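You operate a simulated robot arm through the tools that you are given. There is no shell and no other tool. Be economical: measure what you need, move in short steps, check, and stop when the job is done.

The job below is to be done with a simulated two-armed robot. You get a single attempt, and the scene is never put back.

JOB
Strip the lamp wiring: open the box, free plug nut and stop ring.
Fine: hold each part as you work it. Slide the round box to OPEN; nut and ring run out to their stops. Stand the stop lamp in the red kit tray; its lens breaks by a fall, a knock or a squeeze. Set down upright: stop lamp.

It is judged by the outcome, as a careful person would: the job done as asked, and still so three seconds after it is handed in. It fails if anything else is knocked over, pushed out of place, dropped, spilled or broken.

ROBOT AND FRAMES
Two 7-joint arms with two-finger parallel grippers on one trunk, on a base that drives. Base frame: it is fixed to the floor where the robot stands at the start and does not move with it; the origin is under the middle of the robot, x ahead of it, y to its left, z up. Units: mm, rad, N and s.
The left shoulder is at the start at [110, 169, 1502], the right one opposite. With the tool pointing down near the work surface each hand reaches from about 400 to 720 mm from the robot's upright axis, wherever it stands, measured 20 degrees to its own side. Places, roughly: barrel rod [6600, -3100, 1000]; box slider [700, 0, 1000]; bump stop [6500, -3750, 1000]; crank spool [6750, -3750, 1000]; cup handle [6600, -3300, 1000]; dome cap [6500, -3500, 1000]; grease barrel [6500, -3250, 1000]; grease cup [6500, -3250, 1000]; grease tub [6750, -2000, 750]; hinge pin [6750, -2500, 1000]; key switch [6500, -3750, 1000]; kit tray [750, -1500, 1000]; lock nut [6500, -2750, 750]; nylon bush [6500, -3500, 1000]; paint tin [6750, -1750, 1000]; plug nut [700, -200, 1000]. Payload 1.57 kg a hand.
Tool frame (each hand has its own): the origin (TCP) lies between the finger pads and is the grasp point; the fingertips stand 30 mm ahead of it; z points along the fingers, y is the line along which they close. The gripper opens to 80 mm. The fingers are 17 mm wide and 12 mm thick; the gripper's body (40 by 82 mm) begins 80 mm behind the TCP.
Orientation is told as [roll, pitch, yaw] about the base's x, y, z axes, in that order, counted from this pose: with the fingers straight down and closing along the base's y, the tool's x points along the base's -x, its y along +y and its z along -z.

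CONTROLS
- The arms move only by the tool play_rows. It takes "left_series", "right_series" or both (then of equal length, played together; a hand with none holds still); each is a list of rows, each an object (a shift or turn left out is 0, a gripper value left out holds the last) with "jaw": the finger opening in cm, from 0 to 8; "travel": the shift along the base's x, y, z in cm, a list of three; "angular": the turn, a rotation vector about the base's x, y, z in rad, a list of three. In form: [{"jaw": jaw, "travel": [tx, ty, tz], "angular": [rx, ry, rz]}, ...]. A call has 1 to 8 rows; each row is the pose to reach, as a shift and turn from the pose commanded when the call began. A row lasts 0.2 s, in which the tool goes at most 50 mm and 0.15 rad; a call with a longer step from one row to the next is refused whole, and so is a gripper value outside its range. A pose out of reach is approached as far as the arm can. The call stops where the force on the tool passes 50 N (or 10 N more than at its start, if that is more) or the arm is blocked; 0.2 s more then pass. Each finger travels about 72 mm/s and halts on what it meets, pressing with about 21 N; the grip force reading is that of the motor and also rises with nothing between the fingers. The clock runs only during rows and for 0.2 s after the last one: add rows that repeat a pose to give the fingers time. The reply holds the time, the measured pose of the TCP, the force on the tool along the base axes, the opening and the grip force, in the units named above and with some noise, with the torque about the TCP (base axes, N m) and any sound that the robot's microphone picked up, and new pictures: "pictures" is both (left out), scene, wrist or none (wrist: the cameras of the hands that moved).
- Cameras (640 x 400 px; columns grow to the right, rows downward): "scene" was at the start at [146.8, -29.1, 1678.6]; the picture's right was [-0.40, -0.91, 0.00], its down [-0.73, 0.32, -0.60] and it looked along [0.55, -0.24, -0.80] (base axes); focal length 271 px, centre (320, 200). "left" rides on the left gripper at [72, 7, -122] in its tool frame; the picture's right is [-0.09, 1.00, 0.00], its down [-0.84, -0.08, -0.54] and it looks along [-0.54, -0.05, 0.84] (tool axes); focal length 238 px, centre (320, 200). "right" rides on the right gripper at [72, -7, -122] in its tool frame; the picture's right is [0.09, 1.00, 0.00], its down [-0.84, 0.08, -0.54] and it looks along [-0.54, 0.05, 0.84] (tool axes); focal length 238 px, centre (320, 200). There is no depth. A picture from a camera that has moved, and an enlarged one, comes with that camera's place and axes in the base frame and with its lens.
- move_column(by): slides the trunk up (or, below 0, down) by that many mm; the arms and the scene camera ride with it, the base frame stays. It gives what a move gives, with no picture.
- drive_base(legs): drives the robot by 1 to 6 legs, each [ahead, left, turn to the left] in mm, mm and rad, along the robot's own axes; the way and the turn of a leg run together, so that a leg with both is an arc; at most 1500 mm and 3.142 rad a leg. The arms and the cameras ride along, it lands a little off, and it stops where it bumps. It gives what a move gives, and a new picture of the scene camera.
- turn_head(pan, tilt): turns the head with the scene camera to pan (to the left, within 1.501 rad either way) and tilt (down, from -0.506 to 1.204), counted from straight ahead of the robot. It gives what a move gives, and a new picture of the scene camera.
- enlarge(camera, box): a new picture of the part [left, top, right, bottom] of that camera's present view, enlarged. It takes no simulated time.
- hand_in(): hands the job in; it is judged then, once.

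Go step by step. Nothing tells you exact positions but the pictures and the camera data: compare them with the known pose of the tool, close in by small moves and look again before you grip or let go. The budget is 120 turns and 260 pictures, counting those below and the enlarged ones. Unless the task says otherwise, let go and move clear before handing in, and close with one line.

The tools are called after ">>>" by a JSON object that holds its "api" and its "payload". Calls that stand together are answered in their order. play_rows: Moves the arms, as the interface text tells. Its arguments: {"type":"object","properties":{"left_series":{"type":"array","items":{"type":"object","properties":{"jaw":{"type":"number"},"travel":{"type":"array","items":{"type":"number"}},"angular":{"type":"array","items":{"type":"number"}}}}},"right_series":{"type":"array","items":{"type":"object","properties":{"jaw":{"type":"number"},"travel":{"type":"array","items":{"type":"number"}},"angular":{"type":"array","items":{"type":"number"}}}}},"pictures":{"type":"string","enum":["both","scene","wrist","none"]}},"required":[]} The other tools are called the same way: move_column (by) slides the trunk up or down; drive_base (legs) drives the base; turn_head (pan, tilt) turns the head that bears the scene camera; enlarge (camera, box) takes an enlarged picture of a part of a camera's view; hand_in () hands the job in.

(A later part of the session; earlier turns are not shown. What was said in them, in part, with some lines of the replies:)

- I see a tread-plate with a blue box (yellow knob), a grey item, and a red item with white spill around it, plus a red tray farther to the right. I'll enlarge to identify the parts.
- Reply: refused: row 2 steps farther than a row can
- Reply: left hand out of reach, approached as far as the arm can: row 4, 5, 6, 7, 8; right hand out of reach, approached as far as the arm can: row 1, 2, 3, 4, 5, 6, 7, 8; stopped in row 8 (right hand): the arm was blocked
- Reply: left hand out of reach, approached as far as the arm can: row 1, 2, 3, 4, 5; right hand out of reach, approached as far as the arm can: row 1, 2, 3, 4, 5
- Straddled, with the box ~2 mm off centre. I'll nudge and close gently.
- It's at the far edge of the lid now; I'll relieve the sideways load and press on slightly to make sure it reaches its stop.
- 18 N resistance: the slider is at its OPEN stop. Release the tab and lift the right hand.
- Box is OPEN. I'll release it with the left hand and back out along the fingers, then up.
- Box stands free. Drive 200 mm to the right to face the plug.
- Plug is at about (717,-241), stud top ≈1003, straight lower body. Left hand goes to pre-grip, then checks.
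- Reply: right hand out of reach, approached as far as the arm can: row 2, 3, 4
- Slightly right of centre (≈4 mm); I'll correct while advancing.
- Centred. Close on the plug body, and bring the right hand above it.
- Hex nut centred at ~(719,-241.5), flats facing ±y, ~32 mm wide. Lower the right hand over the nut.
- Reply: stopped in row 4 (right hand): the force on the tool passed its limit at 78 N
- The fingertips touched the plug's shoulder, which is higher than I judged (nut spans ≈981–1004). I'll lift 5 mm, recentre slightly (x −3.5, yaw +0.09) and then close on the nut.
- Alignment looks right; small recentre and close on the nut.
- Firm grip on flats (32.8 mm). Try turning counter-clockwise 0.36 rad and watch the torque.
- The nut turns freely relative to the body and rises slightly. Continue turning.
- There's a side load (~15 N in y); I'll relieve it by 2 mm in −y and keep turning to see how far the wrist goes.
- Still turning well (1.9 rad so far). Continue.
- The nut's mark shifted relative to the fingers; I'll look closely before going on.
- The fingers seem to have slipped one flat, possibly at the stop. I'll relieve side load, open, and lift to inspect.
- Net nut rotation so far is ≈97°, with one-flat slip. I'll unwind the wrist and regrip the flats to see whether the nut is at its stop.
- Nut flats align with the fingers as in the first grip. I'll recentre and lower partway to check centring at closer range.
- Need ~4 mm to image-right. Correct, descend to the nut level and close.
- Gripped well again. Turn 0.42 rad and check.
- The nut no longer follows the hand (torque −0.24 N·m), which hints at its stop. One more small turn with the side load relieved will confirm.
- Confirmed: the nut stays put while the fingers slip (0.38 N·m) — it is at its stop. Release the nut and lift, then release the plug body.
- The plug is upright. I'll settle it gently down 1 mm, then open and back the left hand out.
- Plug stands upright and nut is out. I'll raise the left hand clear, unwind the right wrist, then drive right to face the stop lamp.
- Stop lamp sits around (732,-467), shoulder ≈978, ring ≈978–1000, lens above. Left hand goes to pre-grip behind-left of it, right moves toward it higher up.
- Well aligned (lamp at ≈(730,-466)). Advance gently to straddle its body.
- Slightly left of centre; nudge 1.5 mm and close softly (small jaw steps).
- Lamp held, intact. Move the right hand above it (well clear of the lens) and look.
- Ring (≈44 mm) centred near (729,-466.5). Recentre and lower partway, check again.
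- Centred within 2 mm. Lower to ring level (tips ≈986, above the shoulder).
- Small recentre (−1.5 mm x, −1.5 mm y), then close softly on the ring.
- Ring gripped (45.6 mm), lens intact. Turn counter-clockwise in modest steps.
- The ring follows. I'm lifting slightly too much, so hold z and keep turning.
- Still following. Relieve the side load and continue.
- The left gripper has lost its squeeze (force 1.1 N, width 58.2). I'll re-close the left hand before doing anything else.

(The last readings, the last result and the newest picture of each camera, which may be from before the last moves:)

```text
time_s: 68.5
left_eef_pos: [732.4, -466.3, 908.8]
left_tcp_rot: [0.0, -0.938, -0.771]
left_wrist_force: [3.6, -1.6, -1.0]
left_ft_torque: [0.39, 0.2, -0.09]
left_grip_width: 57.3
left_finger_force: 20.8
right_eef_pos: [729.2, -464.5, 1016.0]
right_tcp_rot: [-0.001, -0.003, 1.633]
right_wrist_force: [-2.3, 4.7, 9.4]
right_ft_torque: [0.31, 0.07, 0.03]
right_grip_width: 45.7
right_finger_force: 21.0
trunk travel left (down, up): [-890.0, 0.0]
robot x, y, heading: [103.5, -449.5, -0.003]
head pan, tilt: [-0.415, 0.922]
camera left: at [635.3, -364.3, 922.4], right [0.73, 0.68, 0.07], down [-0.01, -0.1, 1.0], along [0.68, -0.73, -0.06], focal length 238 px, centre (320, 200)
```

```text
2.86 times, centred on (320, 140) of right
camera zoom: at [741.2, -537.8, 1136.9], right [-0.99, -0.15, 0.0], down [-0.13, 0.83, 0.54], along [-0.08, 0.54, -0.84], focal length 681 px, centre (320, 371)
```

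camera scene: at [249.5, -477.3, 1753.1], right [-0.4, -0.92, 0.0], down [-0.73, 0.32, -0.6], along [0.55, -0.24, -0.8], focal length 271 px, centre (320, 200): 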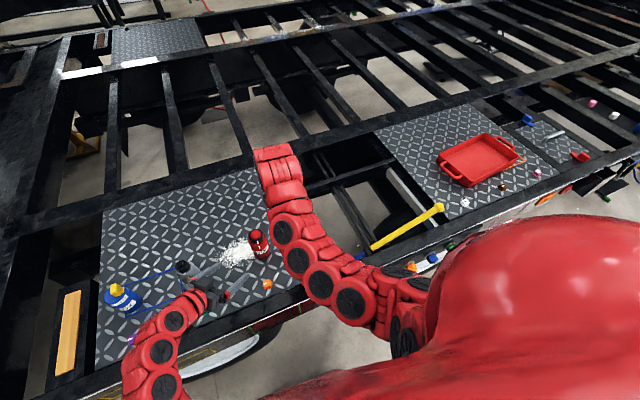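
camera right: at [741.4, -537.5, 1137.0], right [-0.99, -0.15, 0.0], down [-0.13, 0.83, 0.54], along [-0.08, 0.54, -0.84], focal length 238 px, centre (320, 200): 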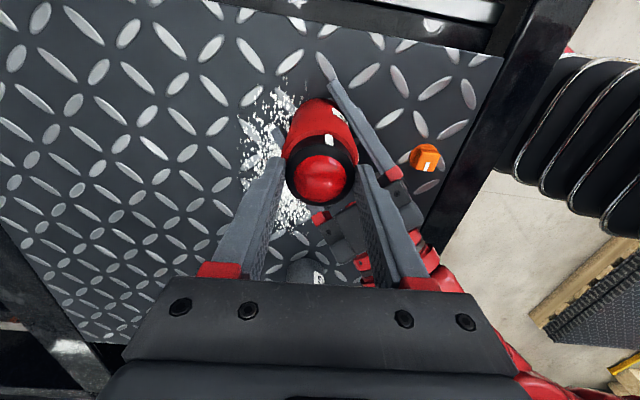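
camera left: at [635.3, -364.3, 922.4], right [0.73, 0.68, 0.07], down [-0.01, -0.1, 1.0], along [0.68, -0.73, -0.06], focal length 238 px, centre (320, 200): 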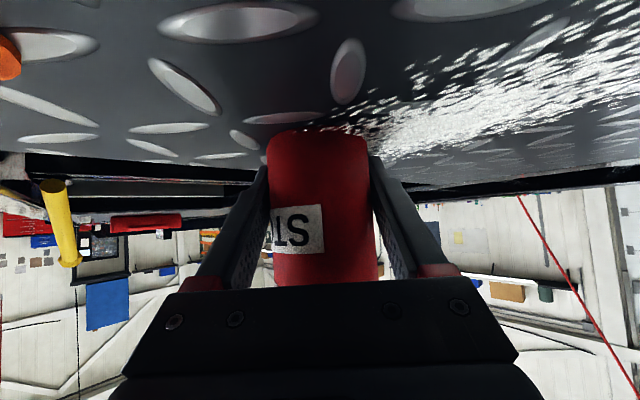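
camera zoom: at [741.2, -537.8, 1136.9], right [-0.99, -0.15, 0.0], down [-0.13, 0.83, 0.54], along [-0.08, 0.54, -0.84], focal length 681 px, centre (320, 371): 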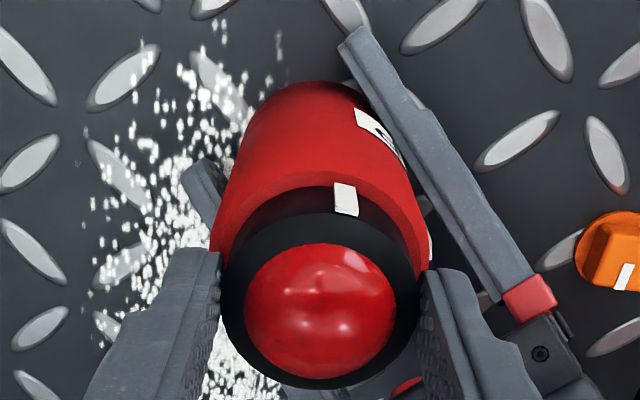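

Left re-gripped (20.8 N); the body had turned ~20° with the ring meanwhile. Continue a small turn and see whether the ring still moves relative to the held body.

>>> {"api": "play_rows", "payload": {"right_series": [{"travel": [0, 0.05, 0.08], "angular": [0, 0, 0.1]}, {"travel": [0, 0.05, 0.08], "angular": [0, 0, 0.2]}, {"travel": [0, 0.05, 0.1], "angular": [0, 0, 0.3]}, {"travel": [0, 0.05, 0.1], "angular": [0, 0, 0.3]}], "pictures": "wrist"}}

>>> {"api": "enlarge", "payload": {"camera": "right", "box": [240, 70, 400, 210]}}

>>> {"api": "enlarge", "payload": {"camera": "left", "box": [180, 100, 460, 300]}}

```text
time_s: 69.5
left_eef_pos: [733.2, -468.0, 907.3]
left_tcp_rot: [0.001, -0.937, -0.772]
left_wrist_force: [-8.7, 3.5, 9.9]
left_ft_torque: [-0.15, -0.38, 0.15]
left_grip_width: 56.8
left_finger_force: 20.8
right_eef_pos: [730.7, -467.4, 1017.8]
right_tcp_rot: [0.002, 0.0, 1.932]
right_wrist_force: [9.4, -4.7, -10.7]
right_ft_torque: [-0.25, -0.59, -0.2]
right_grip_width: 45.9
right_finger_force: 21.5
trunk travel left (down, up): [-890.0, 0.0]
robot x, y, heading: [102.2, -453.1, 0.007]
head pan, tilt: [-0.415, 0.922]
camera right: at [763.0, -533.0, 1137.8], right [-0.9, -0.44, 0.0], down [-0.37, 0.76, 0.54], along [-0.24, 0.49, -0.84], focal length 238 px, centre (320, 200)
```

right: 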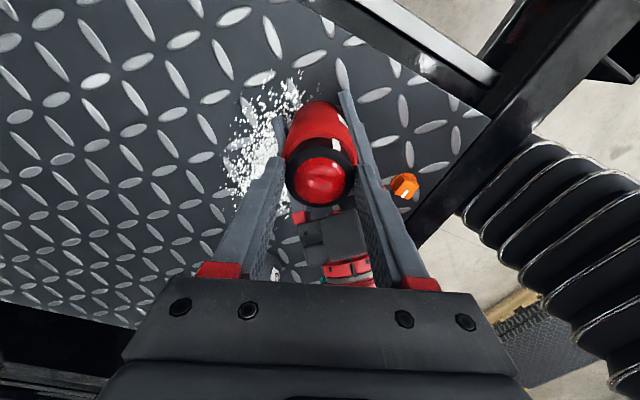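

```text
2.86 times, centred on (320, 140) of right
camera zoom: at [763.0, -533.0, 1137.8], right [-0.9, -0.44, 0.0], down [-0.37, 0.76, 0.54], along [-0.24, 0.49, -0.84], focal length 681 px, centre (320, 371)
```

zoom: 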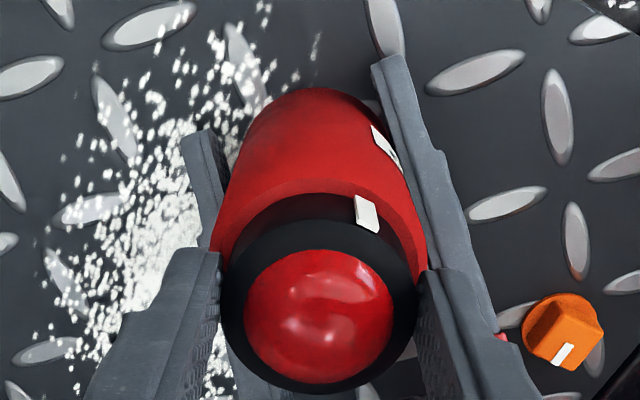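

```text
2.00 times, centred on (320, 200) of left
camera zoom: at [635.9, -364.5, 922.2], right [0.73, 0.68, 0.07], down [-0.01, -0.1, 1.0], along [0.68, -0.73, -0.06], focal length 477 px, centre (320, 200)
```

zoom: 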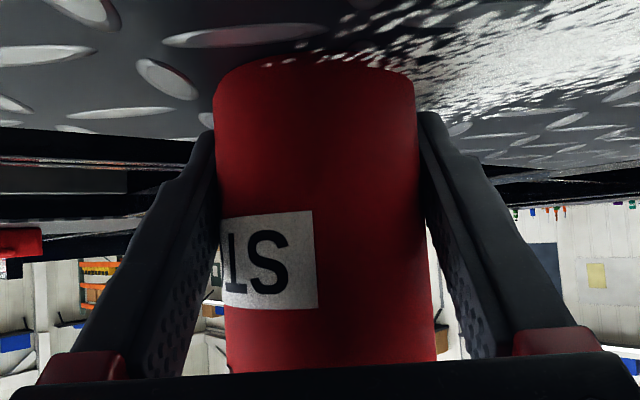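

Ring and body now both slip against the hands, suggesting the stop. I'll remove the vertical/side load and do one more confirming small turn.

>>> {"api": "play_rows", "payload": {"right_series": [{"travel": [0.12, -0.06, -0.13]}, {"travel": [0.12, -0.06, -0.13], "angular": [0, 0, 0.1]}, {"travel": [0.13, -0.05, -0.13], "angular": [0, 0, 0.2]}, {"travel": [0.14, -0.04, -0.13], "angular": [0, 0, 0.3]}], "pictures": "none"}}

>>> {"api": "enlarge", "payload": {"camera": "right", "box": [240, 70, 400, 210]}}

>>> {"api": "enlarge", "payload": {"camera": "left", "box": [180, 100, 460, 300]}}

```text
time_s: 70.5
left_eef_pos: [733.0, -467.4, 908.0]
left_tcp_rot: [-0.003, -0.936, -0.771]
left_wrist_force: [-0.7, 0.6, 0.6]
left_ft_torque: [0.05, -0.3, 0.39]
left_grip_width: 57.1
left_finger_force: 20.9
right_eef_pos: [732.7, -466.8, 1015.8]
right_tcp_rot: [0.002, -0.002, 2.231]
right_wrist_force: [1.3, -0.4, -0.3]
right_ft_torque: [-0.06, 0.11, -0.4]
right_grip_width: 45.8
right_finger_force: 21.4
trunk travel left (down, up): [-890.0, 0.0]
robot x, y, heading: [106.8, -451.6, -0.002]
head pan, tilt: [-0.415, 0.922]
```

```text
2.86 times, centred on (320, 140) of right
camera zoom: at [781.9, -520.7, 1136.3], right [-0.73, -0.68, 0.0], down [-0.57, 0.61, 0.54], along [-0.37, 0.4, -0.84], focal length 681 px, centre (320, 371)
```

zoom: 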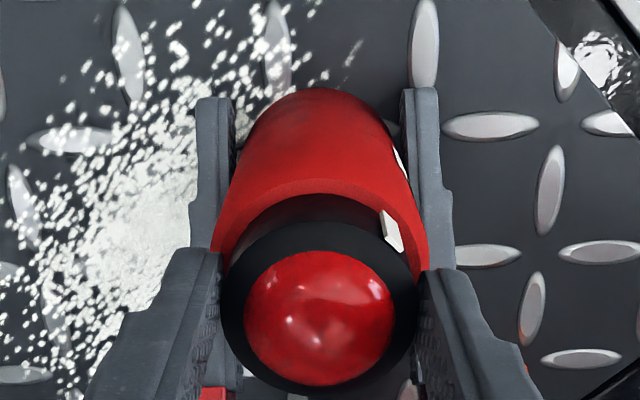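

```text
2.00 times, centred on (320, 200) of left
camera zoom: at [635.6, -364.8, 921.9], right [0.73, 0.68, 0.07], down [-0.01, -0.1, 1.0], along [0.68, -0.73, -0.06], focal length 477 px, centre (320, 200)
```

zoom: 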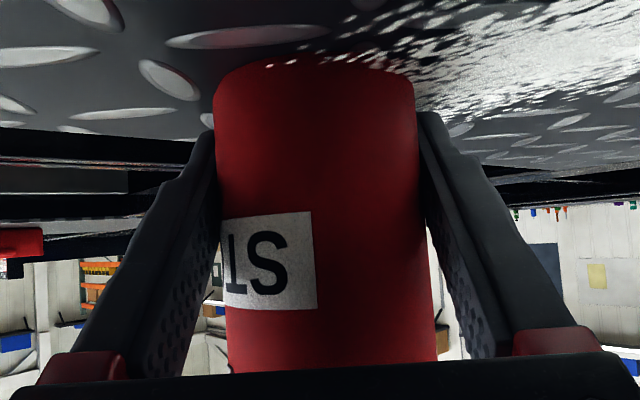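

Confirmed: the ring is fixed at its stop (0.4 N·m, fingers slip, body still). Release the ring, lift clear straight up, and begin unwinding.

>>> {"api": "play_rows", "payload": {"right_series": [{"angular": [0, 0, -0.04]}, {"angular": [0, 0, -0.04], "jaw": 5.2}, {"angular": [0, 0, -0.04], "jaw": 6.2}, {"travel": [0, 0, 2], "angular": [0, 0, -0.04]}, {"travel": [0, 0, 5], "angular": [0, 0, -0.04]}, {"travel": [0, 0, 6.5], "angular": [0, 0, -0.15]}, {"travel": [0, 0, 6.5], "angular": [0, 0, -0.29]}, {"travel": [0, 0, 6.5], "angular": [0, 0, -0.43]}], "pictures": "none"}}

>>> {"api": "play_rows", "payload": {"right_series": [{"angular": [0, 0, -0.14]}, {"angular": [0, 0, -0.28]}, {"angular": [0, 0, -0.42]}, {"angular": [0, 0, -0.56]}, {"angular": [0, 0, -0.7]}, {"angular": [0, 0, -0.84]}, {"angular": [0, 0, -0.98]}, {"angular": [0, 0, -1.12]}], "left_series": [{"travel": [0, 0, 0]}, {"jaw": 5.9}, {"jaw": 6.4}, {"jaw": 7.2}, {"jaw": 8}, {"travel": [0, 0, 0]}, {"travel": [-1.2, 1.2, 1.1]}, {"travel": [-2.4, 2.4, 2.2]}], "pictures": "wrist"}}

```text
time_s: 72.3
left_eef_pos: [732.5, -466.9, 909.0]
left_tcp_rot: [0.0, -0.936, -0.772]
left_wrist_force: [0.5, 0.3, 0.5]
left_ft_torque: [-0.01, 0.0, 0.02]
left_grip_width: 57.2
left_finger_force: 21.1
right_eef_pos: [732.2, -468.3, 1080.4]
right_tcp_rot: [0.001, -0.001, 1.798]
right_wrist_force: [1.0, -0.5, -1.0]
right_ft_torque: [0.02, -0.01, -0.02]
right_grip_width: 61.9
right_finger_force: 0.0
trunk travel left (down, up): [-890.0, 0.0]
robot x, y, heading: [101.2, -450.6, 0.0]
head pan, tilt: [-0.415, 0.922]
```

```text
time_s: 74.2
left_eef_pos: [709.6, -441.3, 928.3]
left_tcp_rot: [-0.003, -0.935, -0.77]
left_wrist_force: [-0.6, 0.4, 0.3]
left_ft_torque: [-0.02, -0.03, -0.01]
left_grip_width: 79.8
left_finger_force: 0.0
right_eef_pos: [732.0, -466.1, 1080.2]
right_tcp_rot: [0.003, -0.002, 0.676]
right_wrist_force: [-0.8, -0.3, -0.6]
right_ft_torque: [-0.04, 0.0, 0.0]
right_grip_width: 62.0
right_finger_force: 0.0
trunk travel left (down, up): [-890.0, 0.0]
robot x, y, heading: [103.6, -450.5, 0.01]
head pan, tilt: [-0.415, 0.922]
camera right: at [679.9, -518.1, 1201.0], right [-0.7, 0.72, 0.0], down [0.6, 0.58, 0.54], along [0.39, 0.38, -0.84], focal length 238 px, centre (320, 200)
camera left: at [611.1, -338.5, 943.9], right [0.73, 0.68, 0.07], down [-0.01, -0.1, 1.0], along [0.68, -0.73, -0.07], focal length 238 px, centre (320, 200)
```

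right: 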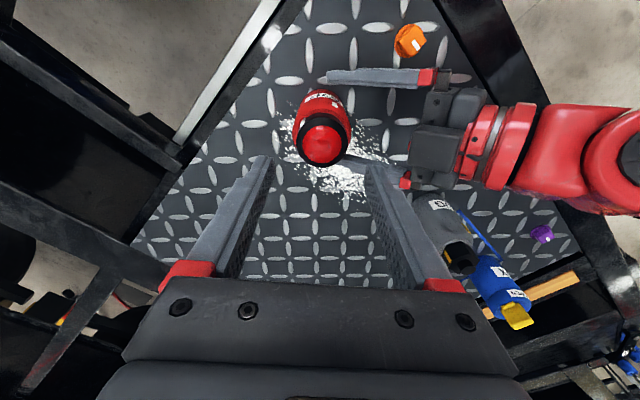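
left: 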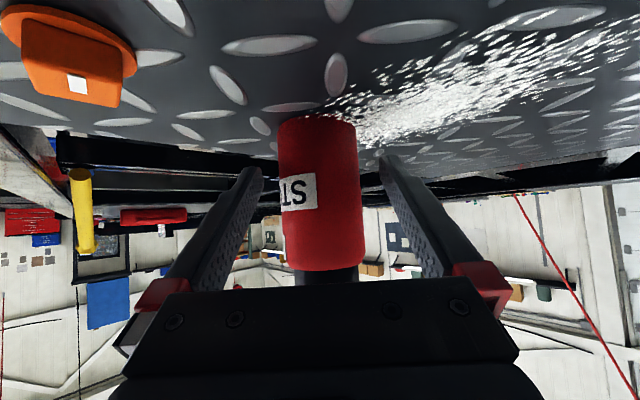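

Lamp stands on its own. Back the left hand fully out and up, and finish unwinding the right.

>>> {"api": "play_rows", "payload": {"left_series": [{"travel": [-1.8, 1.8, 1.7]}, {"travel": [-3.6, 3.6, 3.4]}, {"travel": [-5.4, 5.4, 5.1]}, {"travel": [-7, 7, 7.5]}, {"travel": [-9, 8, 10.5]}, {"travel": [-9, 8, 10.5]}], "right_series": [{"angular": [0, 0, -0.12]}, {"angular": [0, 0, -0.24]}, {"angular": [0, 0, -0.36]}, {"angular": [0, 0, -0.48]}, {"angular": [0, 0, -0.6]}, {"travel": [-0.1, 0, 0], "angular": [0, 0, -0.676], "jaw": 7.6}], "pictures": "wrist"}}

>>> {"api": "enlarge", "payload": {"camera": "right", "box": [240, 90, 400, 230]}}

```text
time_s: 75.5
left_eef_pos: [615.6, -367.6, 1040.6]
left_tcp_rot: [-0.002, -0.937, -0.77]
left_wrist_force: [-0.2, 0.5, -0.4]
left_ft_torque: [-0.01, -0.01, 0.0]
left_grip_width: 80.1
left_finger_force: 0.1
right_eef_pos: [731.4, -467.2, 1079.7]
right_tcp_rot: [0.003, 0.001, 0.003]
right_wrist_force: [-0.1, 0.0, 0.1]
right_ft_torque: [-0.02, 0.04, -0.01]
right_grip_width: 76.0
right_finger_force: 0.0
trunk travel left (down, up): [-890.0, 0.0]
robot x, y, heading: [100.5, -451.0, 0.002]
head pan, tilt: [-0.415, 0.922]
camera right: at [658.6, -474.8, 1200.8], right [-0.09, 1.0, 0.0], down [0.84, 0.08, 0.54], along [0.54, 0.05, -0.84], focal length 238 px, centre (320, 200)
camera left: at [519.5, -264.6, 1053.4], right [0.73, 0.68, 0.07], down [-0.01, -0.1, 1.0], along [0.68, -0.73, -0.06], focal length 238 px, centre (320, 200)
```

right: 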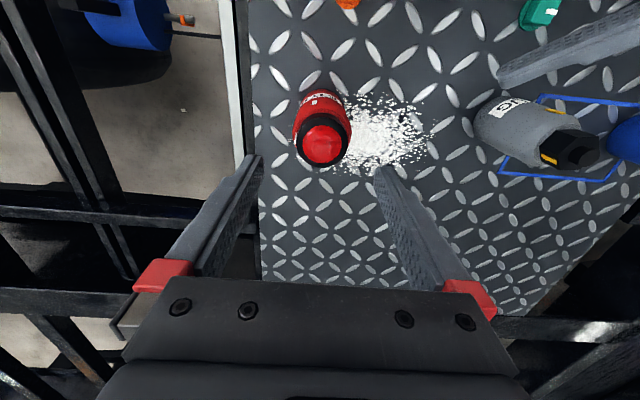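
left: 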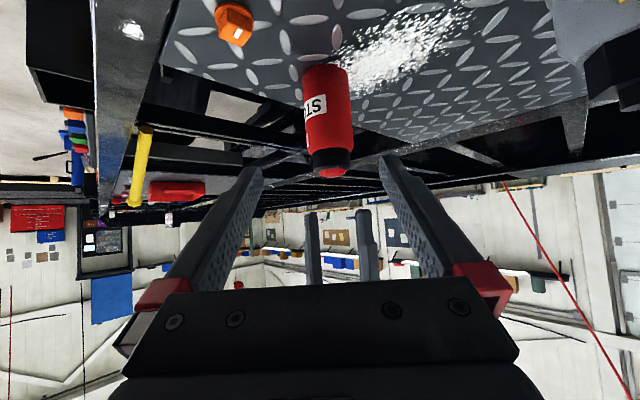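

```text
2.86 times, centred on (320, 160) of right
camera zoom: at [658.6, -474.8, 1200.8], right [-0.09, 1.0, 0.0], down [0.84, 0.08, 0.54], along [0.54, 0.05, -0.84], focal length 681 px, centre (320, 314)
```

zoom: 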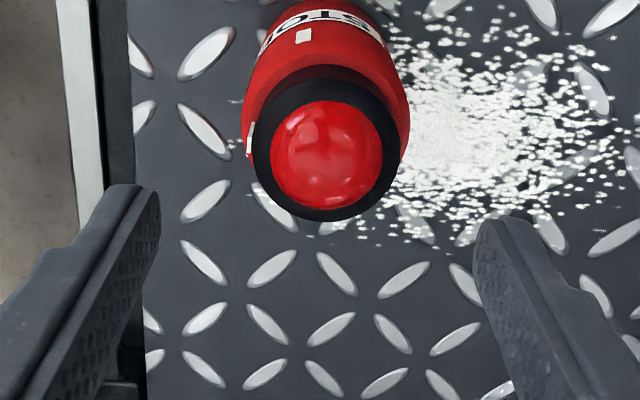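

Lamp is centred at ~(728.5,-466). I'll lower the wide-open right hand around it in stages to grip the body from above.

>>> {"api": "play_rows", "payload": {"right_series": [{"travel": [-0.25, 0.1, 0]}, {"travel": [-0.25, 0.1, -2]}, {"travel": [-0.25, 0.1, -4]}, {"travel": [-0.25, 0.1, -4.5]}, {"travel": [-0.25, 0.1, -4.5]}], "pictures": "wrist"}}

>>> {"api": "enlarge", "payload": {"camera": "right", "box": [240, 70, 400, 210]}}

```text
time_s: 76.8
left_eef_pos: [616.4, -368.2, 1039.7]
left_tcp_rot: [-0.002, -0.937, -0.772]
left_wrist_force: [0.2, 0.0, -0.6]
left_ft_torque: [0.05, -0.03, 0.0]
left_grip_width: 80.2
left_finger_force: 0.2
right_eef_pos: [728.1, -465.7, 1035.5]
right_tcp_rot: [0.0, -0.002, 0.005]
right_wrist_force: [0.9, 0.0, 0.0]
right_ft_torque: [-0.02, 0.01, 0.0]
right_grip_width: 75.9
right_finger_force: 0.1
trunk travel left (down, up): [-890.0, 0.0]
robot x, y, heading: [102.7, -451.7, -0.0]
head pan, tilt: [-0.415, 0.922]
camera right: at [656.0, -474.3, 1155.6], right [-0.1, 1.0, 0.0], down [0.84, 0.08, 0.54], along [0.54, 0.05, -0.84], focal length 238 px, centre (320, 200)
```

right: 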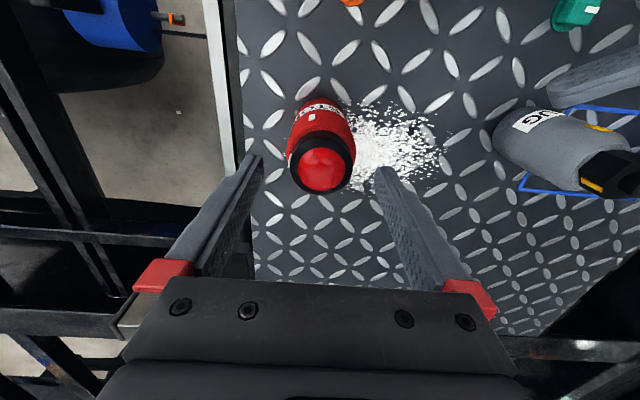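

```text
2.86 times, centred on (320, 140) of right
camera zoom: at [656.0, -474.3, 1155.6], right [-0.1, 1.0, 0.0], down [0.84, 0.08, 0.54], along [0.54, 0.05, -0.84], focal length 681 px, centre (320, 371)
```

zoom: 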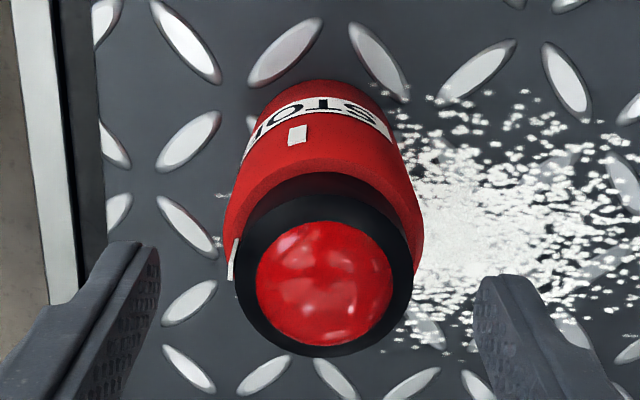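

Well centred. Descend straight to body-grip height, fingers wide.

>>> {"api": "play_rows", "payload": {"right_series": [{"travel": [-0.1, 0.05, -1]}, {"travel": [-0.1, 0.05, -2.2]}, {"travel": [-0.1, 0.05, -3.4]}, {"travel": [-0.1, 0.05, -4.6]}, {"travel": [-0.1, 0.05, -5.8]}, {"travel": [-0.1, 0.05, -6.8]}, {"travel": [-0.1, 0.05, -7.3]}, {"travel": [-0.1, 0.05, -7.3]}], "pictures": "both"}}

>>> {"api": "enlarge", "payload": {"camera": "left", "box": [220, 40, 420, 260]}}

```text
time_s: 78.5
left_eef_pos: [617.1, -367.6, 1039.2]
left_tcp_rot: [0.0, -0.935, -0.772]
left_wrist_force: [-1.5, -0.8, 0.4]
left_ft_torque: [-0.02, -0.02, 0.01]
left_grip_width: 80.2
left_finger_force: 0.1
right_eef_pos: [728.4, -465.9, 962.4]
right_tcp_rot: [0.002, -0.002, 0.005]
right_wrist_force: [1.0, 1.0, -0.5]
right_ft_torque: [0.01, 0.0, 0.02]
right_grip_width: 76.1
right_finger_force: 0.1
trunk travel left (down, up): [-890.0, 0.0]
robot x, y, heading: [101.7, -450.5, 0.0]
head pan, tilt: [-0.415, 0.922]
camera scene: at [249.5, -478.9, 1753.1], right [-0.4, -0.92, 0.0], down [-0.73, 0.32, -0.6], along [0.55, -0.24, -0.8], focal length 271 px, centre (320, 200)
camera right: at [655.2, -473.0, 1082.4], right [-0.1, 1.0, 0.0], down [0.84, 0.08, 0.54], along [0.54, 0.05, -0.84], focal length 238 px, centre (320, 200)
```

scene: 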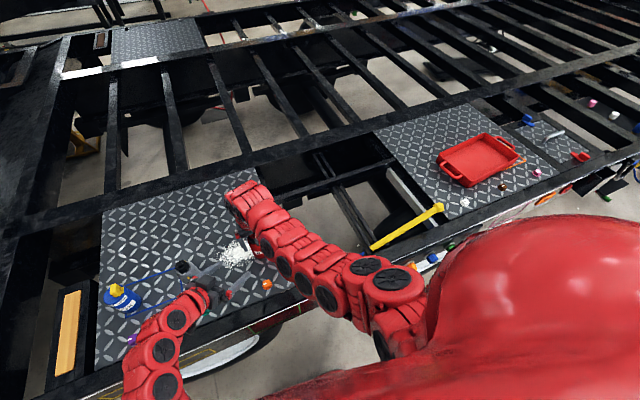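
right: 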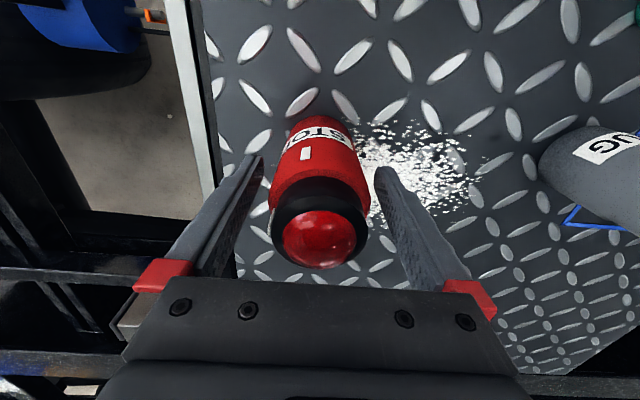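

```text
1.82 times, centred on (320, 150) of left
camera zoom: at [519.3, -264.7, 1053.4], right [0.73, 0.68, 0.07], down [-0.01, -0.1, 1.0], along [0.68, -0.73, -0.06], focal length 433 px, centre (320, 291)
```

zoom: 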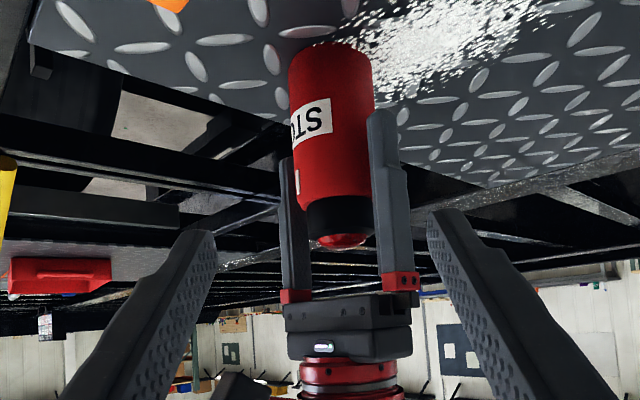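

The side view is ideal: fingers straddle the body, lens well clear of the palm. Close softly.

>>> {"api": "play_rows", "payload": {"right_series": [{"jaw": 7.0}, {"jaw": 6.4}, {"jaw": 6.1}, {"jaw": 5.9}, {"jaw": 5.75}, {"jaw": 5.6}, {"jaw": 5.4}, {"jaw": 5.3}], "pictures": "none"}}

>>> {"api": "enlarge", "payload": {"camera": "left", "box": [220, 40, 420, 260]}}

```text
time_s: 80.3
left_eef_pos: [617.4, -366.2, 1039.2]
left_tcp_rot: [0.002, -0.936, -0.771]
left_wrist_force: [0.3, 0.4, 0.7]
left_ft_torque: [-0.01, -0.03, 0.0]
left_grip_width: 80.0
left_finger_force: 0.1
right_eef_pos: [727.5, -464.7, 960.9]
right_tcp_rot: [0.003, 0.0, 0.005]
right_wrist_force: [0.0, 0.7, 1.0]
right_ft_torque: [-0.06, 0.02, -0.01]
right_grip_width: 57.2
right_finger_force: 21.1
trunk travel left (down, up): [-890.0, 0.0]
robot x, y, heading: [104.3, -451.1, 0.0]
head pan, tilt: [-0.415, 0.922]
```

```text
1.82 times, centred on (320, 150) of left
camera zoom: at [519.2, -264.7, 1053.3], right [0.73, 0.68, 0.07], down [-0.01, -0.1, 1.0], along [0.68, -0.73, -0.06], focal length 433 px, centre (320, 291)
```

zoom: 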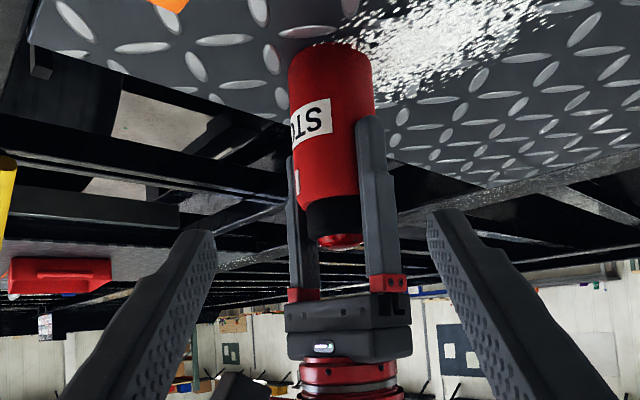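

Gripped at 57.2 mm. Lift gently 10 cm and look along the path to the tray.

>>> {"api": "play_rows", "payload": {"right_series": [{"travel": [0, 0, 0.5]}, {"travel": [0, 0, 1.5]}, {"travel": [0, 0, 3.5]}, {"travel": [0, 0, 6]}, {"travel": [0, 0, 8.5]}, {"travel": [0, 0, 10]}, {"travel": [0, 0, 10]}], "left_series": [{"travel": [0, 0, 0.5]}, {"travel": [0, 0, 1]}, {"travel": [0, 0, 1.5]}, {"travel": [0, 0, 2]}, {"travel": [0, 0, 2]}, {"travel": [0, 0, 2]}, {"travel": [0, 0, 2]}], "pictures": "wrist"}}

>>> {"api": "turn_head", "payload": {"pan": -1.2, "tilt": 0.75}}

```text
time_s: 82.0
left_eef_pos: [618.3, -363.4, 1055.8]
left_tcp_rot: [-0.001, -0.937, -0.769]
left_wrist_force: [-0.6, 0.1, 0.7]
left_ft_torque: [0.02, -0.01, 0.03]
left_grip_width: 80.0
left_finger_force: 0.0
right_eef_pos: [727.2, -463.2, 1061.5]
right_tcp_rot: [0.002, 0.0, 0.004]
right_wrist_force: [-0.3, 1.0, -1.9]
right_ft_torque: [0.01, 0.02, 0.02]
right_grip_width: 57.0
right_finger_force: 21.2
trunk travel left (down, up): [-890.0, 0.0]
robot x, y, heading: [102.6, -450.7, -0.002]
head pan, tilt: [-0.415, 0.922]
camera right: at [654.6, -471.1, 1182.7], right [-0.1, 1.0, 0.0], down [0.84, 0.08, 0.54], along [0.54, 0.05, -0.84], focal length 238 px, centre (320, 200)
camera left: at [520.7, -261.1, 1068.7], right [0.73, 0.68, 0.07], down [-0.01, -0.1, 1.0], along [0.68, -0.73, -0.06], focal length 238 px, centre (320, 200)
```

right: 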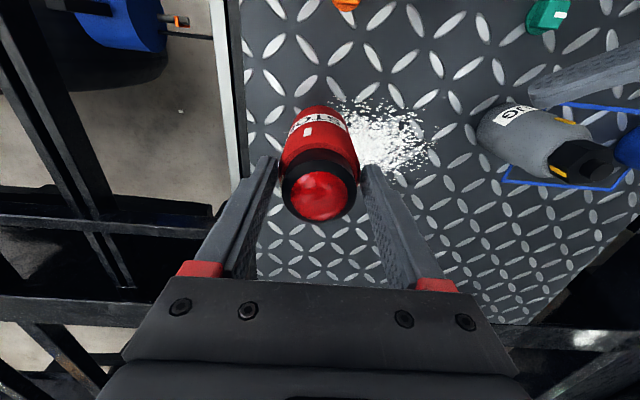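
left: 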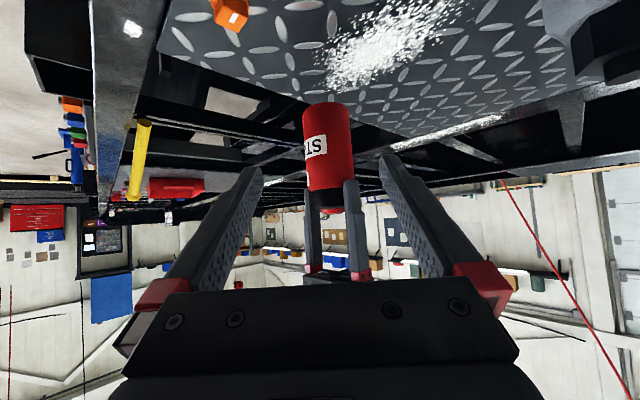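

```text
time_s: 83.1
left_eef_pos: [619.1, -363.8, 1054.5]
left_tcp_rot: [-0.002, -0.936, -0.772]
left_wrist_force: [0.2, 0.1, 0.7]
left_ft_torque: [-0.03, 0.03, 0.0]
left_grip_width: 80.1
left_finger_force: 0.1
right_eef_pos: [726.6, -463.5, 1062.0]
right_tcp_rot: [0.0, 0.0, 0.005]
right_wrist_force: [-0.2, -0.7, -0.6]
right_ft_torque: [-0.05, 0.0, 0.02]
right_grip_width: 57.2
right_finger_force: 21.8
trunk travel left (down, up): [-890.0, 0.0]
robot x, y, heading: [105.7, -446.7, -0.0]
head pan, tilt: [-1.201, 0.75]
camera scene: at [211.9, -526.0, 1766.6], right [-0.93, -0.36, 0.0], down [-0.25, 0.64, -0.73], along [0.27, -0.68, -0.68], focal length 271 px, centre (320, 200)
```

scene: 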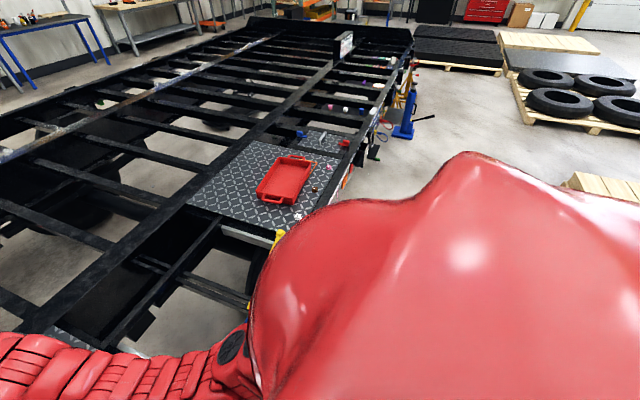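

Path along the truck looks clear. Drive right 1000 mm in two legs, keeping the lamp over open deck height.

>>> {"api": "turn_head", "payload": {"pan": -0.3, "tilt": 0.95}}

>>> {"api": "drive_base", "payload": {"legs": [[0, -500, 0], [0, -500, 0]]}}

>>> {"api": "play_rows", "payload": {"right_series": [{"travel": [0, 0, 0]}], "left_series": [{"travel": [0, 0, 0]}], "pictures": "wrist"}}

```text
time_s: 84.3
left_eef_pos: [618.4, -364.5, 1055.4]
left_tcp_rot: [0.001, -0.937, -0.771]
left_wrist_force: [-0.2, 0.4, 0.5]
left_ft_torque: [-0.01, -0.01, -0.02]
left_grip_width: 79.8
left_finger_force: 0.1
right_eef_pos: [726.9, -462.9, 1062.7]
right_tcp_rot: [0.003, -0.001, 0.006]
right_wrist_force: [-0.4, -0.4, -2.1]
right_ft_torque: [-0.03, 0.01, 0.02]
right_grip_width: 57.1
right_finger_force: 21.1
trunk travel left (down, up): [-890.0, 0.0]
robot x, y, heading: [102.9, -453.8, -0.0]
head pan, tilt: [-0.3, 0.949]
camera scene: at [251.3, -470.3, 1751.1], right [-0.3, -0.96, 0.0], down [-0.78, 0.24, -0.58], along [0.56, -0.17, -0.81], focal length 271 px, centre (320, 200)
```

scene: 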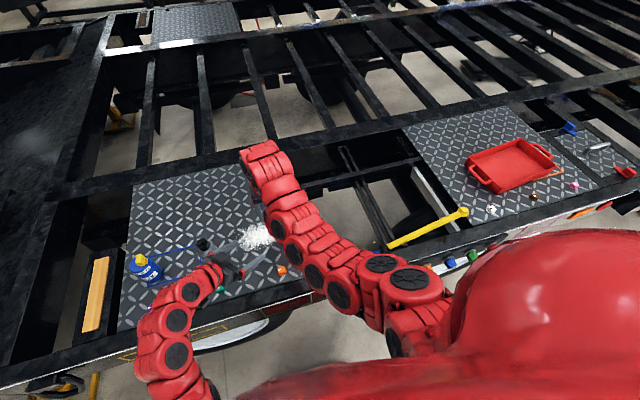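

```text
time_s: 89.8
left_eef_pos: [621.2, -1371.9, 1055.3]
left_tcp_rot: [-0.002, -0.934, -0.766]
left_wrist_force: [-0.2, -0.6, -0.2]
left_ft_torque: [-0.03, 0.01, 0.01]
left_grip_width: 80.0
left_finger_force: 0.1
right_eef_pos: [730.3, -1469.6, 1060.5]
right_tcp_rot: [-0.001, 0.0, 0.008]
right_wrist_force: [0.3, 0.6, -0.7]
right_ft_torque: [0.02, 0.0, 0.02]
right_grip_width: 57.0
right_finger_force: 20.7
trunk travel left (down, up): [-890.0, 0.0]
robot x, y, heading: [109.7, -1461.0, 0.007]
head pan, tilt: [-0.3, 0.949]
camera scene: at [254.6, -1478.9, 1751.1], right [-0.29, -0.96, 0.0], down [-0.78, 0.24, -0.58], along [0.56, -0.17, -0.81], focal length 271 px, centre (320, 200)
```

scene: 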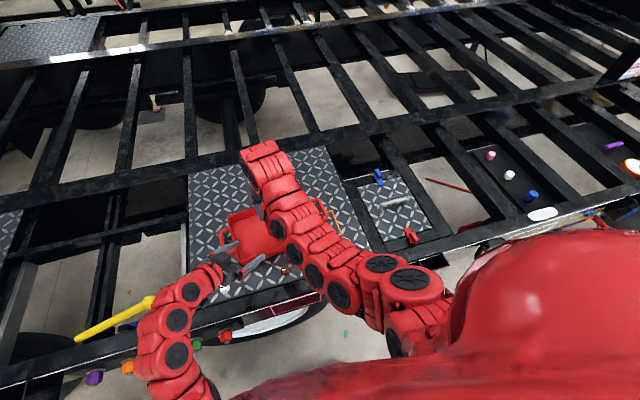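

```text
time_s: 90.2
left_eef_pos: [621.0, -1371.1, 1055.5]
left_tcp_rot: [0.001, -0.935, -0.766]
left_wrist_force: [0.2, 0.4, -1.2]
left_ft_torque: [0.01, 0.02, 0.02]
left_grip_width: 80.2
left_finger_force: 0.0
right_eef_pos: [729.5, -1470.1, 1061.3]
right_tcp_rot: [-0.001, 0.0, 0.01]
right_wrist_force: [0.1, -0.7, -1.6]
right_ft_torque: [-0.06, 0.02, -0.02]
right_grip_width: 57.1
right_finger_force: 20.5
trunk travel left (down, up): [-890.0, 0.0]
robot x, y, heading: [104.7, -1461.3, 0.007]
head pan, tilt: [-0.3, 0.949]
camera right: at [657.9, -1478.4, 1182.5], right [-0.1, 0.99, 0.0], down [0.84, 0.08, 0.54], along [0.54, 0.06, -0.84], focal length 238 px, centre (320, 200)
camera left: at [523.3, -1269.0, 1068.7], right [0.73, 0.68, 0.07], down [-0.01, -0.1, 1.0], along [0.68, -0.73, -0.06], focal length 238 px, centre (320, 200)
```

right: 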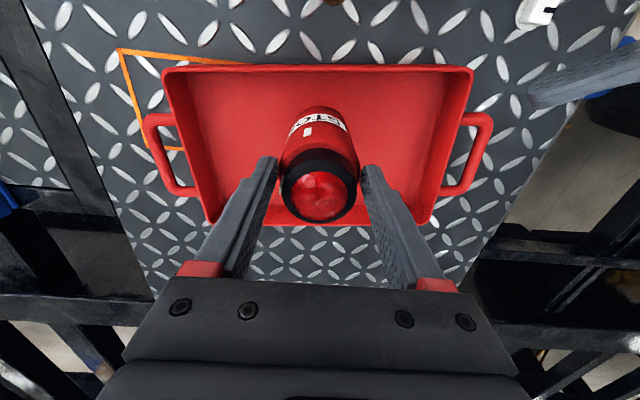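
left: 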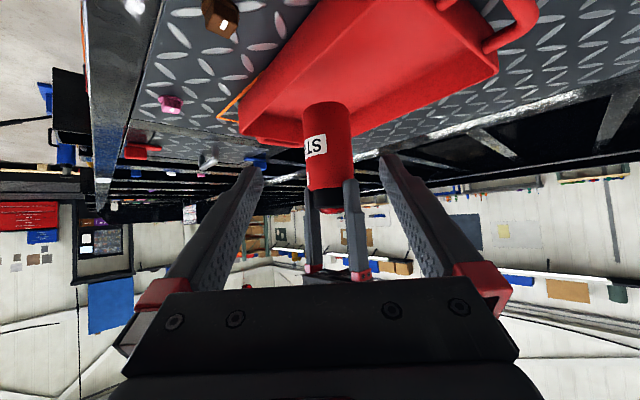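

The lamp is above the tray, near its front half; tray centre ≈(777,-1465). Shift +45 mm in x and lower partway.

>>> {"api": "play_rows", "payload": {"right_series": [{"travel": [1.5, 0, 0]}, {"travel": [3, 0, 0]}, {"travel": [4.5, 0, 0]}, {"travel": [4.5, 0, -1.5]}, {"travel": [4.5, 0, -3]}, {"travel": [4.5, 0, -4.5]}, {"travel": [4.5, 0, -6]}, {"travel": [4.5, 0, -6]}], "pictures": "wrist"}}

>>> {"api": "enlarge", "payload": {"camera": "left", "box": [180, 0, 480, 220]}}

```text
time_s: 92.0
left_eef_pos: [619.4, -1372.4, 1055.7]
left_tcp_rot: [0.0, -0.936, -0.77]
left_wrist_force: [0.2, 0.1, -0.4]
left_ft_torque: [0.0, -0.02, 0.03]
left_grip_width: 80.0
left_finger_force: 0.0
right_eef_pos: [775.1, -1470.8, 1004.0]
right_tcp_rot: [0.002, -0.008, 0.008]
right_wrist_force: [1.2, 1.1, 17.3]
right_ft_torque: [-0.05, -0.04, -0.01]
right_grip_width: 56.8
right_finger_force: 20.8
trunk travel left (down, up): [-890.0, 0.0]
robot x, y, heading: [106.2, -1458.7, 0.006]
head pan, tilt: [-0.3, 0.949]
camera right: at [703.1, -1479.3, 1124.8], right [-0.1, 0.99, 0.0], down [0.83, 0.08, 0.55], along [0.54, 0.06, -0.84], focal length 238 px, centre (320, 200)
```

right: 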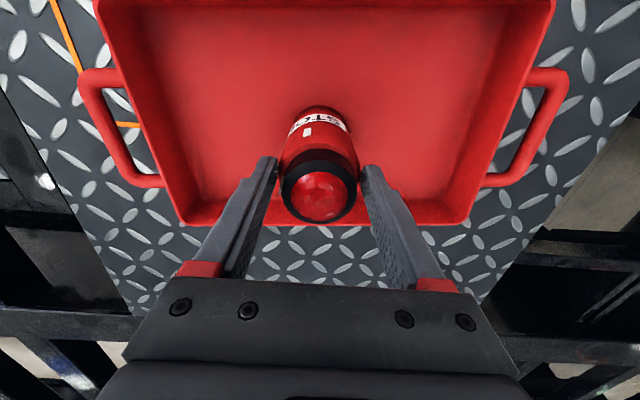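

```text
1.82 times, centred on (330, 110) of left
camera zoom: at [522.1, -1269.6, 1069.6], right [0.73, 0.68, 0.07], down [-0.01, -0.1, 1.0], along [0.68, -0.73, -0.06], focal length 433 px, centre (302, 364)
```

zoom: 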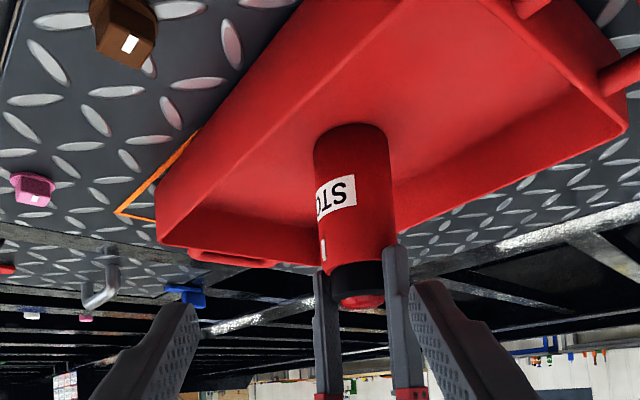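

There's 17 N upward: the lamp's base already rests on the tray floor (that deck sits higher). I'll ease up ~2 mm and check.

>>> {"api": "play_rows", "payload": {"right_series": [{"travel": [0, 0, 0.1]}, {"travel": [0, 0, 0.2]}, {"travel": [0, 0, 0.2]}], "pictures": "none"}}

>>> {"api": "enlarge", "payload": {"camera": "left", "box": [260, 40, 420, 180]}}

>>> {"api": "enlarge", "payload": {"camera": "scene", "box": [190, 130, 350, 290]}}

```text
time_s: 92.8
left_eef_pos: [620.3, -1371.8, 1054.4]
left_tcp_rot: [-0.002, -0.936, -0.77]
left_wrist_force: [-0.2, 0.6, 0.3]
left_ft_torque: [0.02, 0.02, 0.0]
left_grip_width: 80.1
left_finger_force: 0.2
right_eef_pos: [774.6, -1470.8, 1004.6]
right_tcp_rot: [-0.001, 0.0, 0.008]
right_wrist_force: [1.7, 1.2, 6.1]
right_ft_torque: [0.03, -0.34, 0.02]
right_grip_width: 56.9
right_finger_force: 20.7
trunk travel left (down, up): [-890.0, 0.0]
robot x, y, heading: [108.6, -1458.3, 0.002]
head pan, tilt: [-0.3, 0.949]
```

```text
2.86 times, centred on (340, 110) of left
camera zoom: at [522.7, -1269.4, 1068.9], right [0.73, 0.68, 0.07], down [-0.01, -0.1, 1.0], along [0.68, -0.73, -0.06], focal length 681 px, centre (263, 457)
```

zoom: 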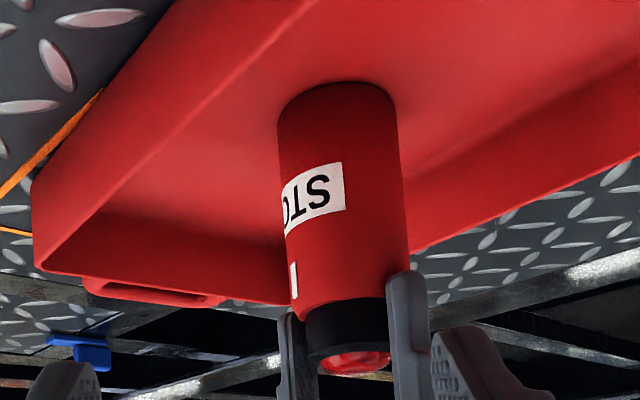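

```text
2.50 times, centred on (270, 210) of scene
camera zoom: at [253.6, -1479.2, 1751.1], right [-0.29, -0.96, 0.0], down [-0.78, 0.24, -0.58], along [0.56, -0.17, -0.81], focal length 677 px, centre (445, 175)
```

zoom: 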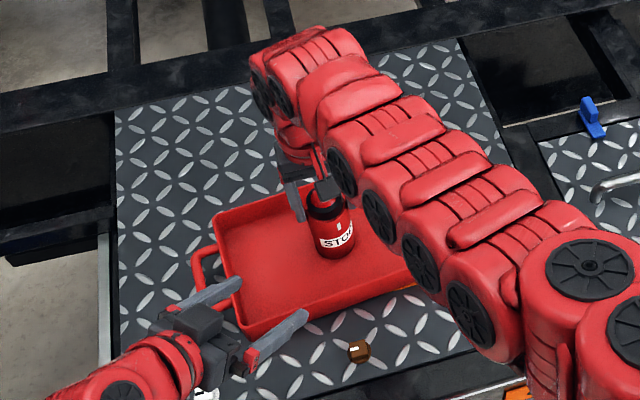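

The lamp slid down a bit in the fingers on lifting but is intact, upright, and its base rests on the tray floor (6 N). Release slowly.

>>> {"api": "play_rows", "payload": {"right_series": [{"jaw": 5.8}, {"jaw": 6.0}, {"jaw": 6.3}, {"jaw": 6.8}, {"jaw": 7.4}, {"jaw": 7.6}], "pictures": "wrist"}}

>>> {"api": "enlarge", "payload": {"camera": "left", "box": [260, 40, 420, 180]}}

```text
time_s: 94.2
left_eef_pos: [621.6, -1371.2, 1055.1]
left_tcp_rot: [-0.001, -0.936, -0.769]
left_wrist_force: [0.5, -0.4, -0.6]
left_ft_torque: [0.0, -0.02, -0.02]
left_grip_width: 80.0
left_finger_force: 0.1
right_eef_pos: [775.6, -1472.5, 1004.3]
right_tcp_rot: [0.002, 0.001, 0.009]
right_wrist_force: [0.8, 0.6, -0.6]
right_ft_torque: [0.03, -0.01, 0.02]
right_grip_width: 76.0
right_finger_force: 0.1
trunk travel left (down, up): [-890.0, 0.0]
robot x, y, heading: [109.8, -1461.9, 0.007]
head pan, tilt: [-0.3, 0.949]
camera right: at [704.2, -1479.9, 1125.4], right [-0.1, 0.99, 0.0], down [0.84, 0.08, 0.54], along [0.54, 0.06, -0.84], focal length 238 px, centre (320, 200)
```

right: 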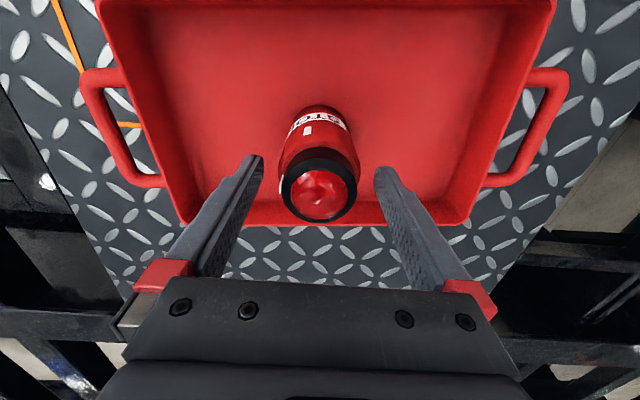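

```text
2.86 times, centred on (340, 110) of left
camera zoom: at [523.2, -1269.7, 1068.8], right [0.73, 0.68, 0.07], down [-0.01, -0.1, 1.0], along [0.68, -0.73, -0.06], focal length 681 px, centre (263, 457)
```

zoom: 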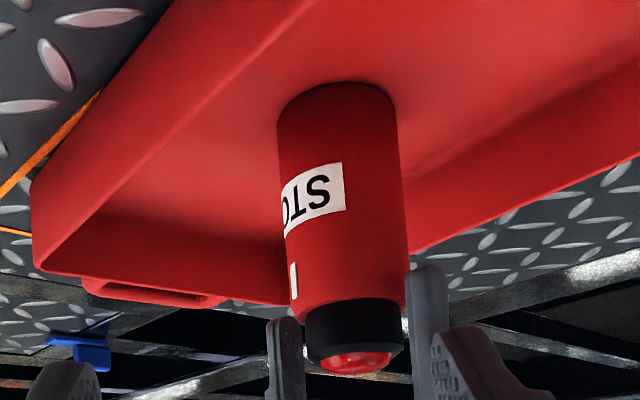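

Lamp stands steady in the tray. Raise the right hand straight up and inspect the lens.

>>> {"api": "play_rows", "payload": {"right_series": [{"travel": [0, 0, 2]}, {"travel": [0, 0, 4]}, {"travel": [0, 0, 6]}, {"travel": [-2, 0, 7.5]}, {"travel": [-5, -2, 7.5]}, {"travel": [-7, -4, 7.5]}], "pictures": "wrist"}}

>>> {"api": "enlarge", "payload": {"camera": "right", "box": [260, 100, 400, 220]}}

>>> {"api": "enlarge", "payload": {"camera": "scene", "box": [190, 130, 350, 290]}}

```text
time_s: 95.6
left_eef_pos: [619.9, -1370.6, 1055.8]
left_tcp_rot: [-0.002, -0.938, -0.766]
left_wrist_force: [-0.3, 0.8, 0.7]
left_ft_torque: [0.01, -0.03, 0.0]
left_grip_width: 80.0
left_finger_force: 0.1
right_eef_pos: [702.9, -1506.9, 1080.3]
right_tcp_rot: [0.001, -0.001, 0.007]
right_wrist_force: [-0.5, 0.4, 0.1]
right_ft_torque: [-0.05, -0.01, 0.02]
right_grip_width: 76.1
right_finger_force: 0.0
trunk travel left (down, up): [-890.0, 0.0]
robot x, y, heading: [107.1, -1461.2, 0.007]
head pan, tilt: [-0.3, 0.949]
camera right: at [631.1, -1515.8, 1200.0], right [-0.1, 0.99, 0.0], down [0.84, 0.08, 0.54], along [0.54, 0.06, -0.84], focal length 238 px, centre (320, 200)
```

right: 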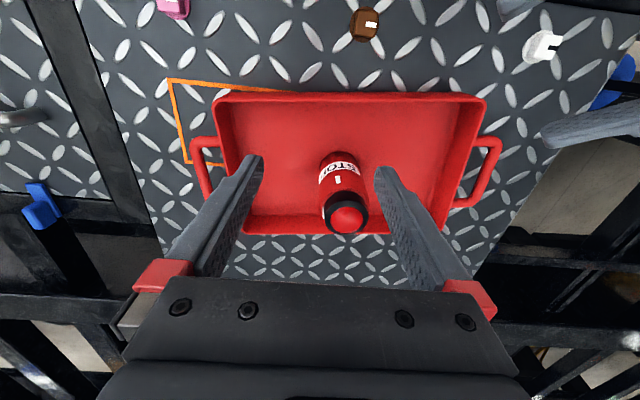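

```text
3.33 times, centred on (330, 160) of right
camera zoom: at [631.1, -1515.8, 1200.0], right [-0.1, 0.99, 0.0], down [0.84, 0.08, 0.54], along [0.54, 0.06, -0.84], focal length 794 px, centre (287, 333)
```

zoom: 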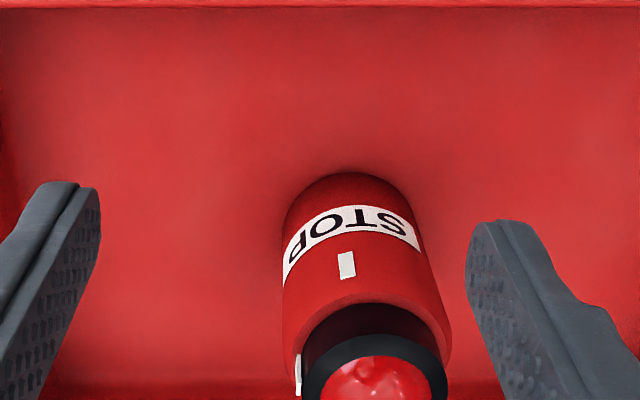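

```text
2.50 times, centred on (270, 210) of scene
camera zoom: at [252.7, -1477.4, 1751.3], right [-0.29, -0.96, 0.0], down [-0.78, 0.24, -0.58], along [0.56, -0.17, -0.81], focal length 677 px, centre (445, 175)
```

zoom: 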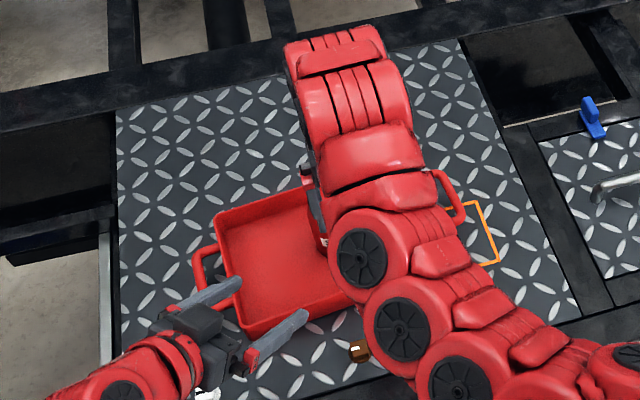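

Lamp stands upright with intact lens in the tray. A quick look back to confirm the plug and box are still fine.

>>> {"api": "turn_head", "payload": {"pan": 0.9, "tilt": 0.6}}

>>> {"api": "enlarge", "payload": {"camera": "scene", "box": [200, 80, 440, 240]}}

```text
time_s: 97.0
left_eef_pos: [621.2, -1372.1, 1054.4]
left_tcp_rot: [-0.002, -0.936, -0.768]
left_wrist_force: [-0.2, -0.6, 0.2]
left_ft_torque: [0.01, 0.01, 0.03]
left_grip_width: 80.3
left_finger_force: 0.1
right_eef_pos: [705.0, -1508.9, 1078.0]
right_tcp_rot: [0.001, -0.002, 0.009]
right_wrist_force: [0.3, 1.0, -0.1]
right_ft_torque: [0.02, 0.01, 0.01]
right_grip_width: 75.8
right_finger_force: 0.0
trunk travel left (down, up): [-890.0, 0.0]
robot x, y, heading: [106.6, -1460.0, 0.006]
head pan, tilt: [0.901, 0.6]
camera scene: at [239.6, -1389.2, 1779.5], right [0.79, -0.62, 0.0], down [-0.35, -0.44, -0.82], along [0.51, 0.65, -0.57], focal length 271 px, centre (320, 200)
```

scene: 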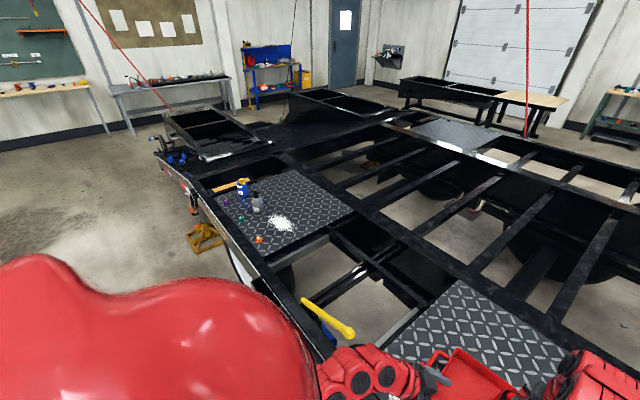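

```text
2.50 times, centred on (320, 160) of scene
camera zoom: at [239.6, -1389.2, 1779.5], right [0.79, -0.62, 0.0], down [-0.35, -0.44, -0.82], along [0.51, 0.65, -0.57], focal length 677 px, centre (320, 300)
```

zoom: 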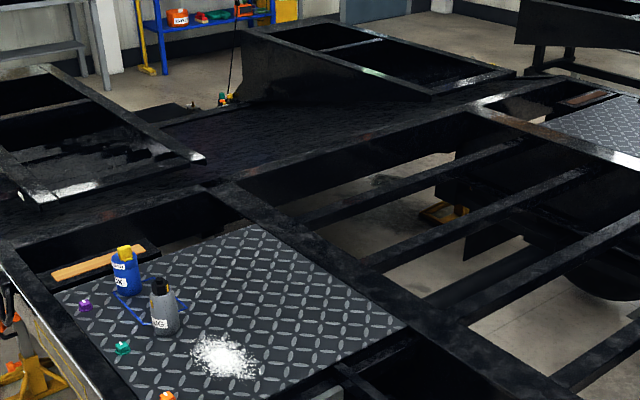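

The box (slider at OPEN) and the plug both stand upright in place, the lamp stands in the tray, and both hands are clear. I'm handing in.

>>> {"api": "hand_in", "payload": {}}

```text
The job is handed in.
```

The job is handed in: the box is slid to OPEN, the plug nut and stop ring are turned out to their stops, and the stop lamp stands upright in the red kit tray with its lens looking intact. The plug slid a few millimetres while I worked its nut, and the lamp slipped down in the fingers on the lift without falling.
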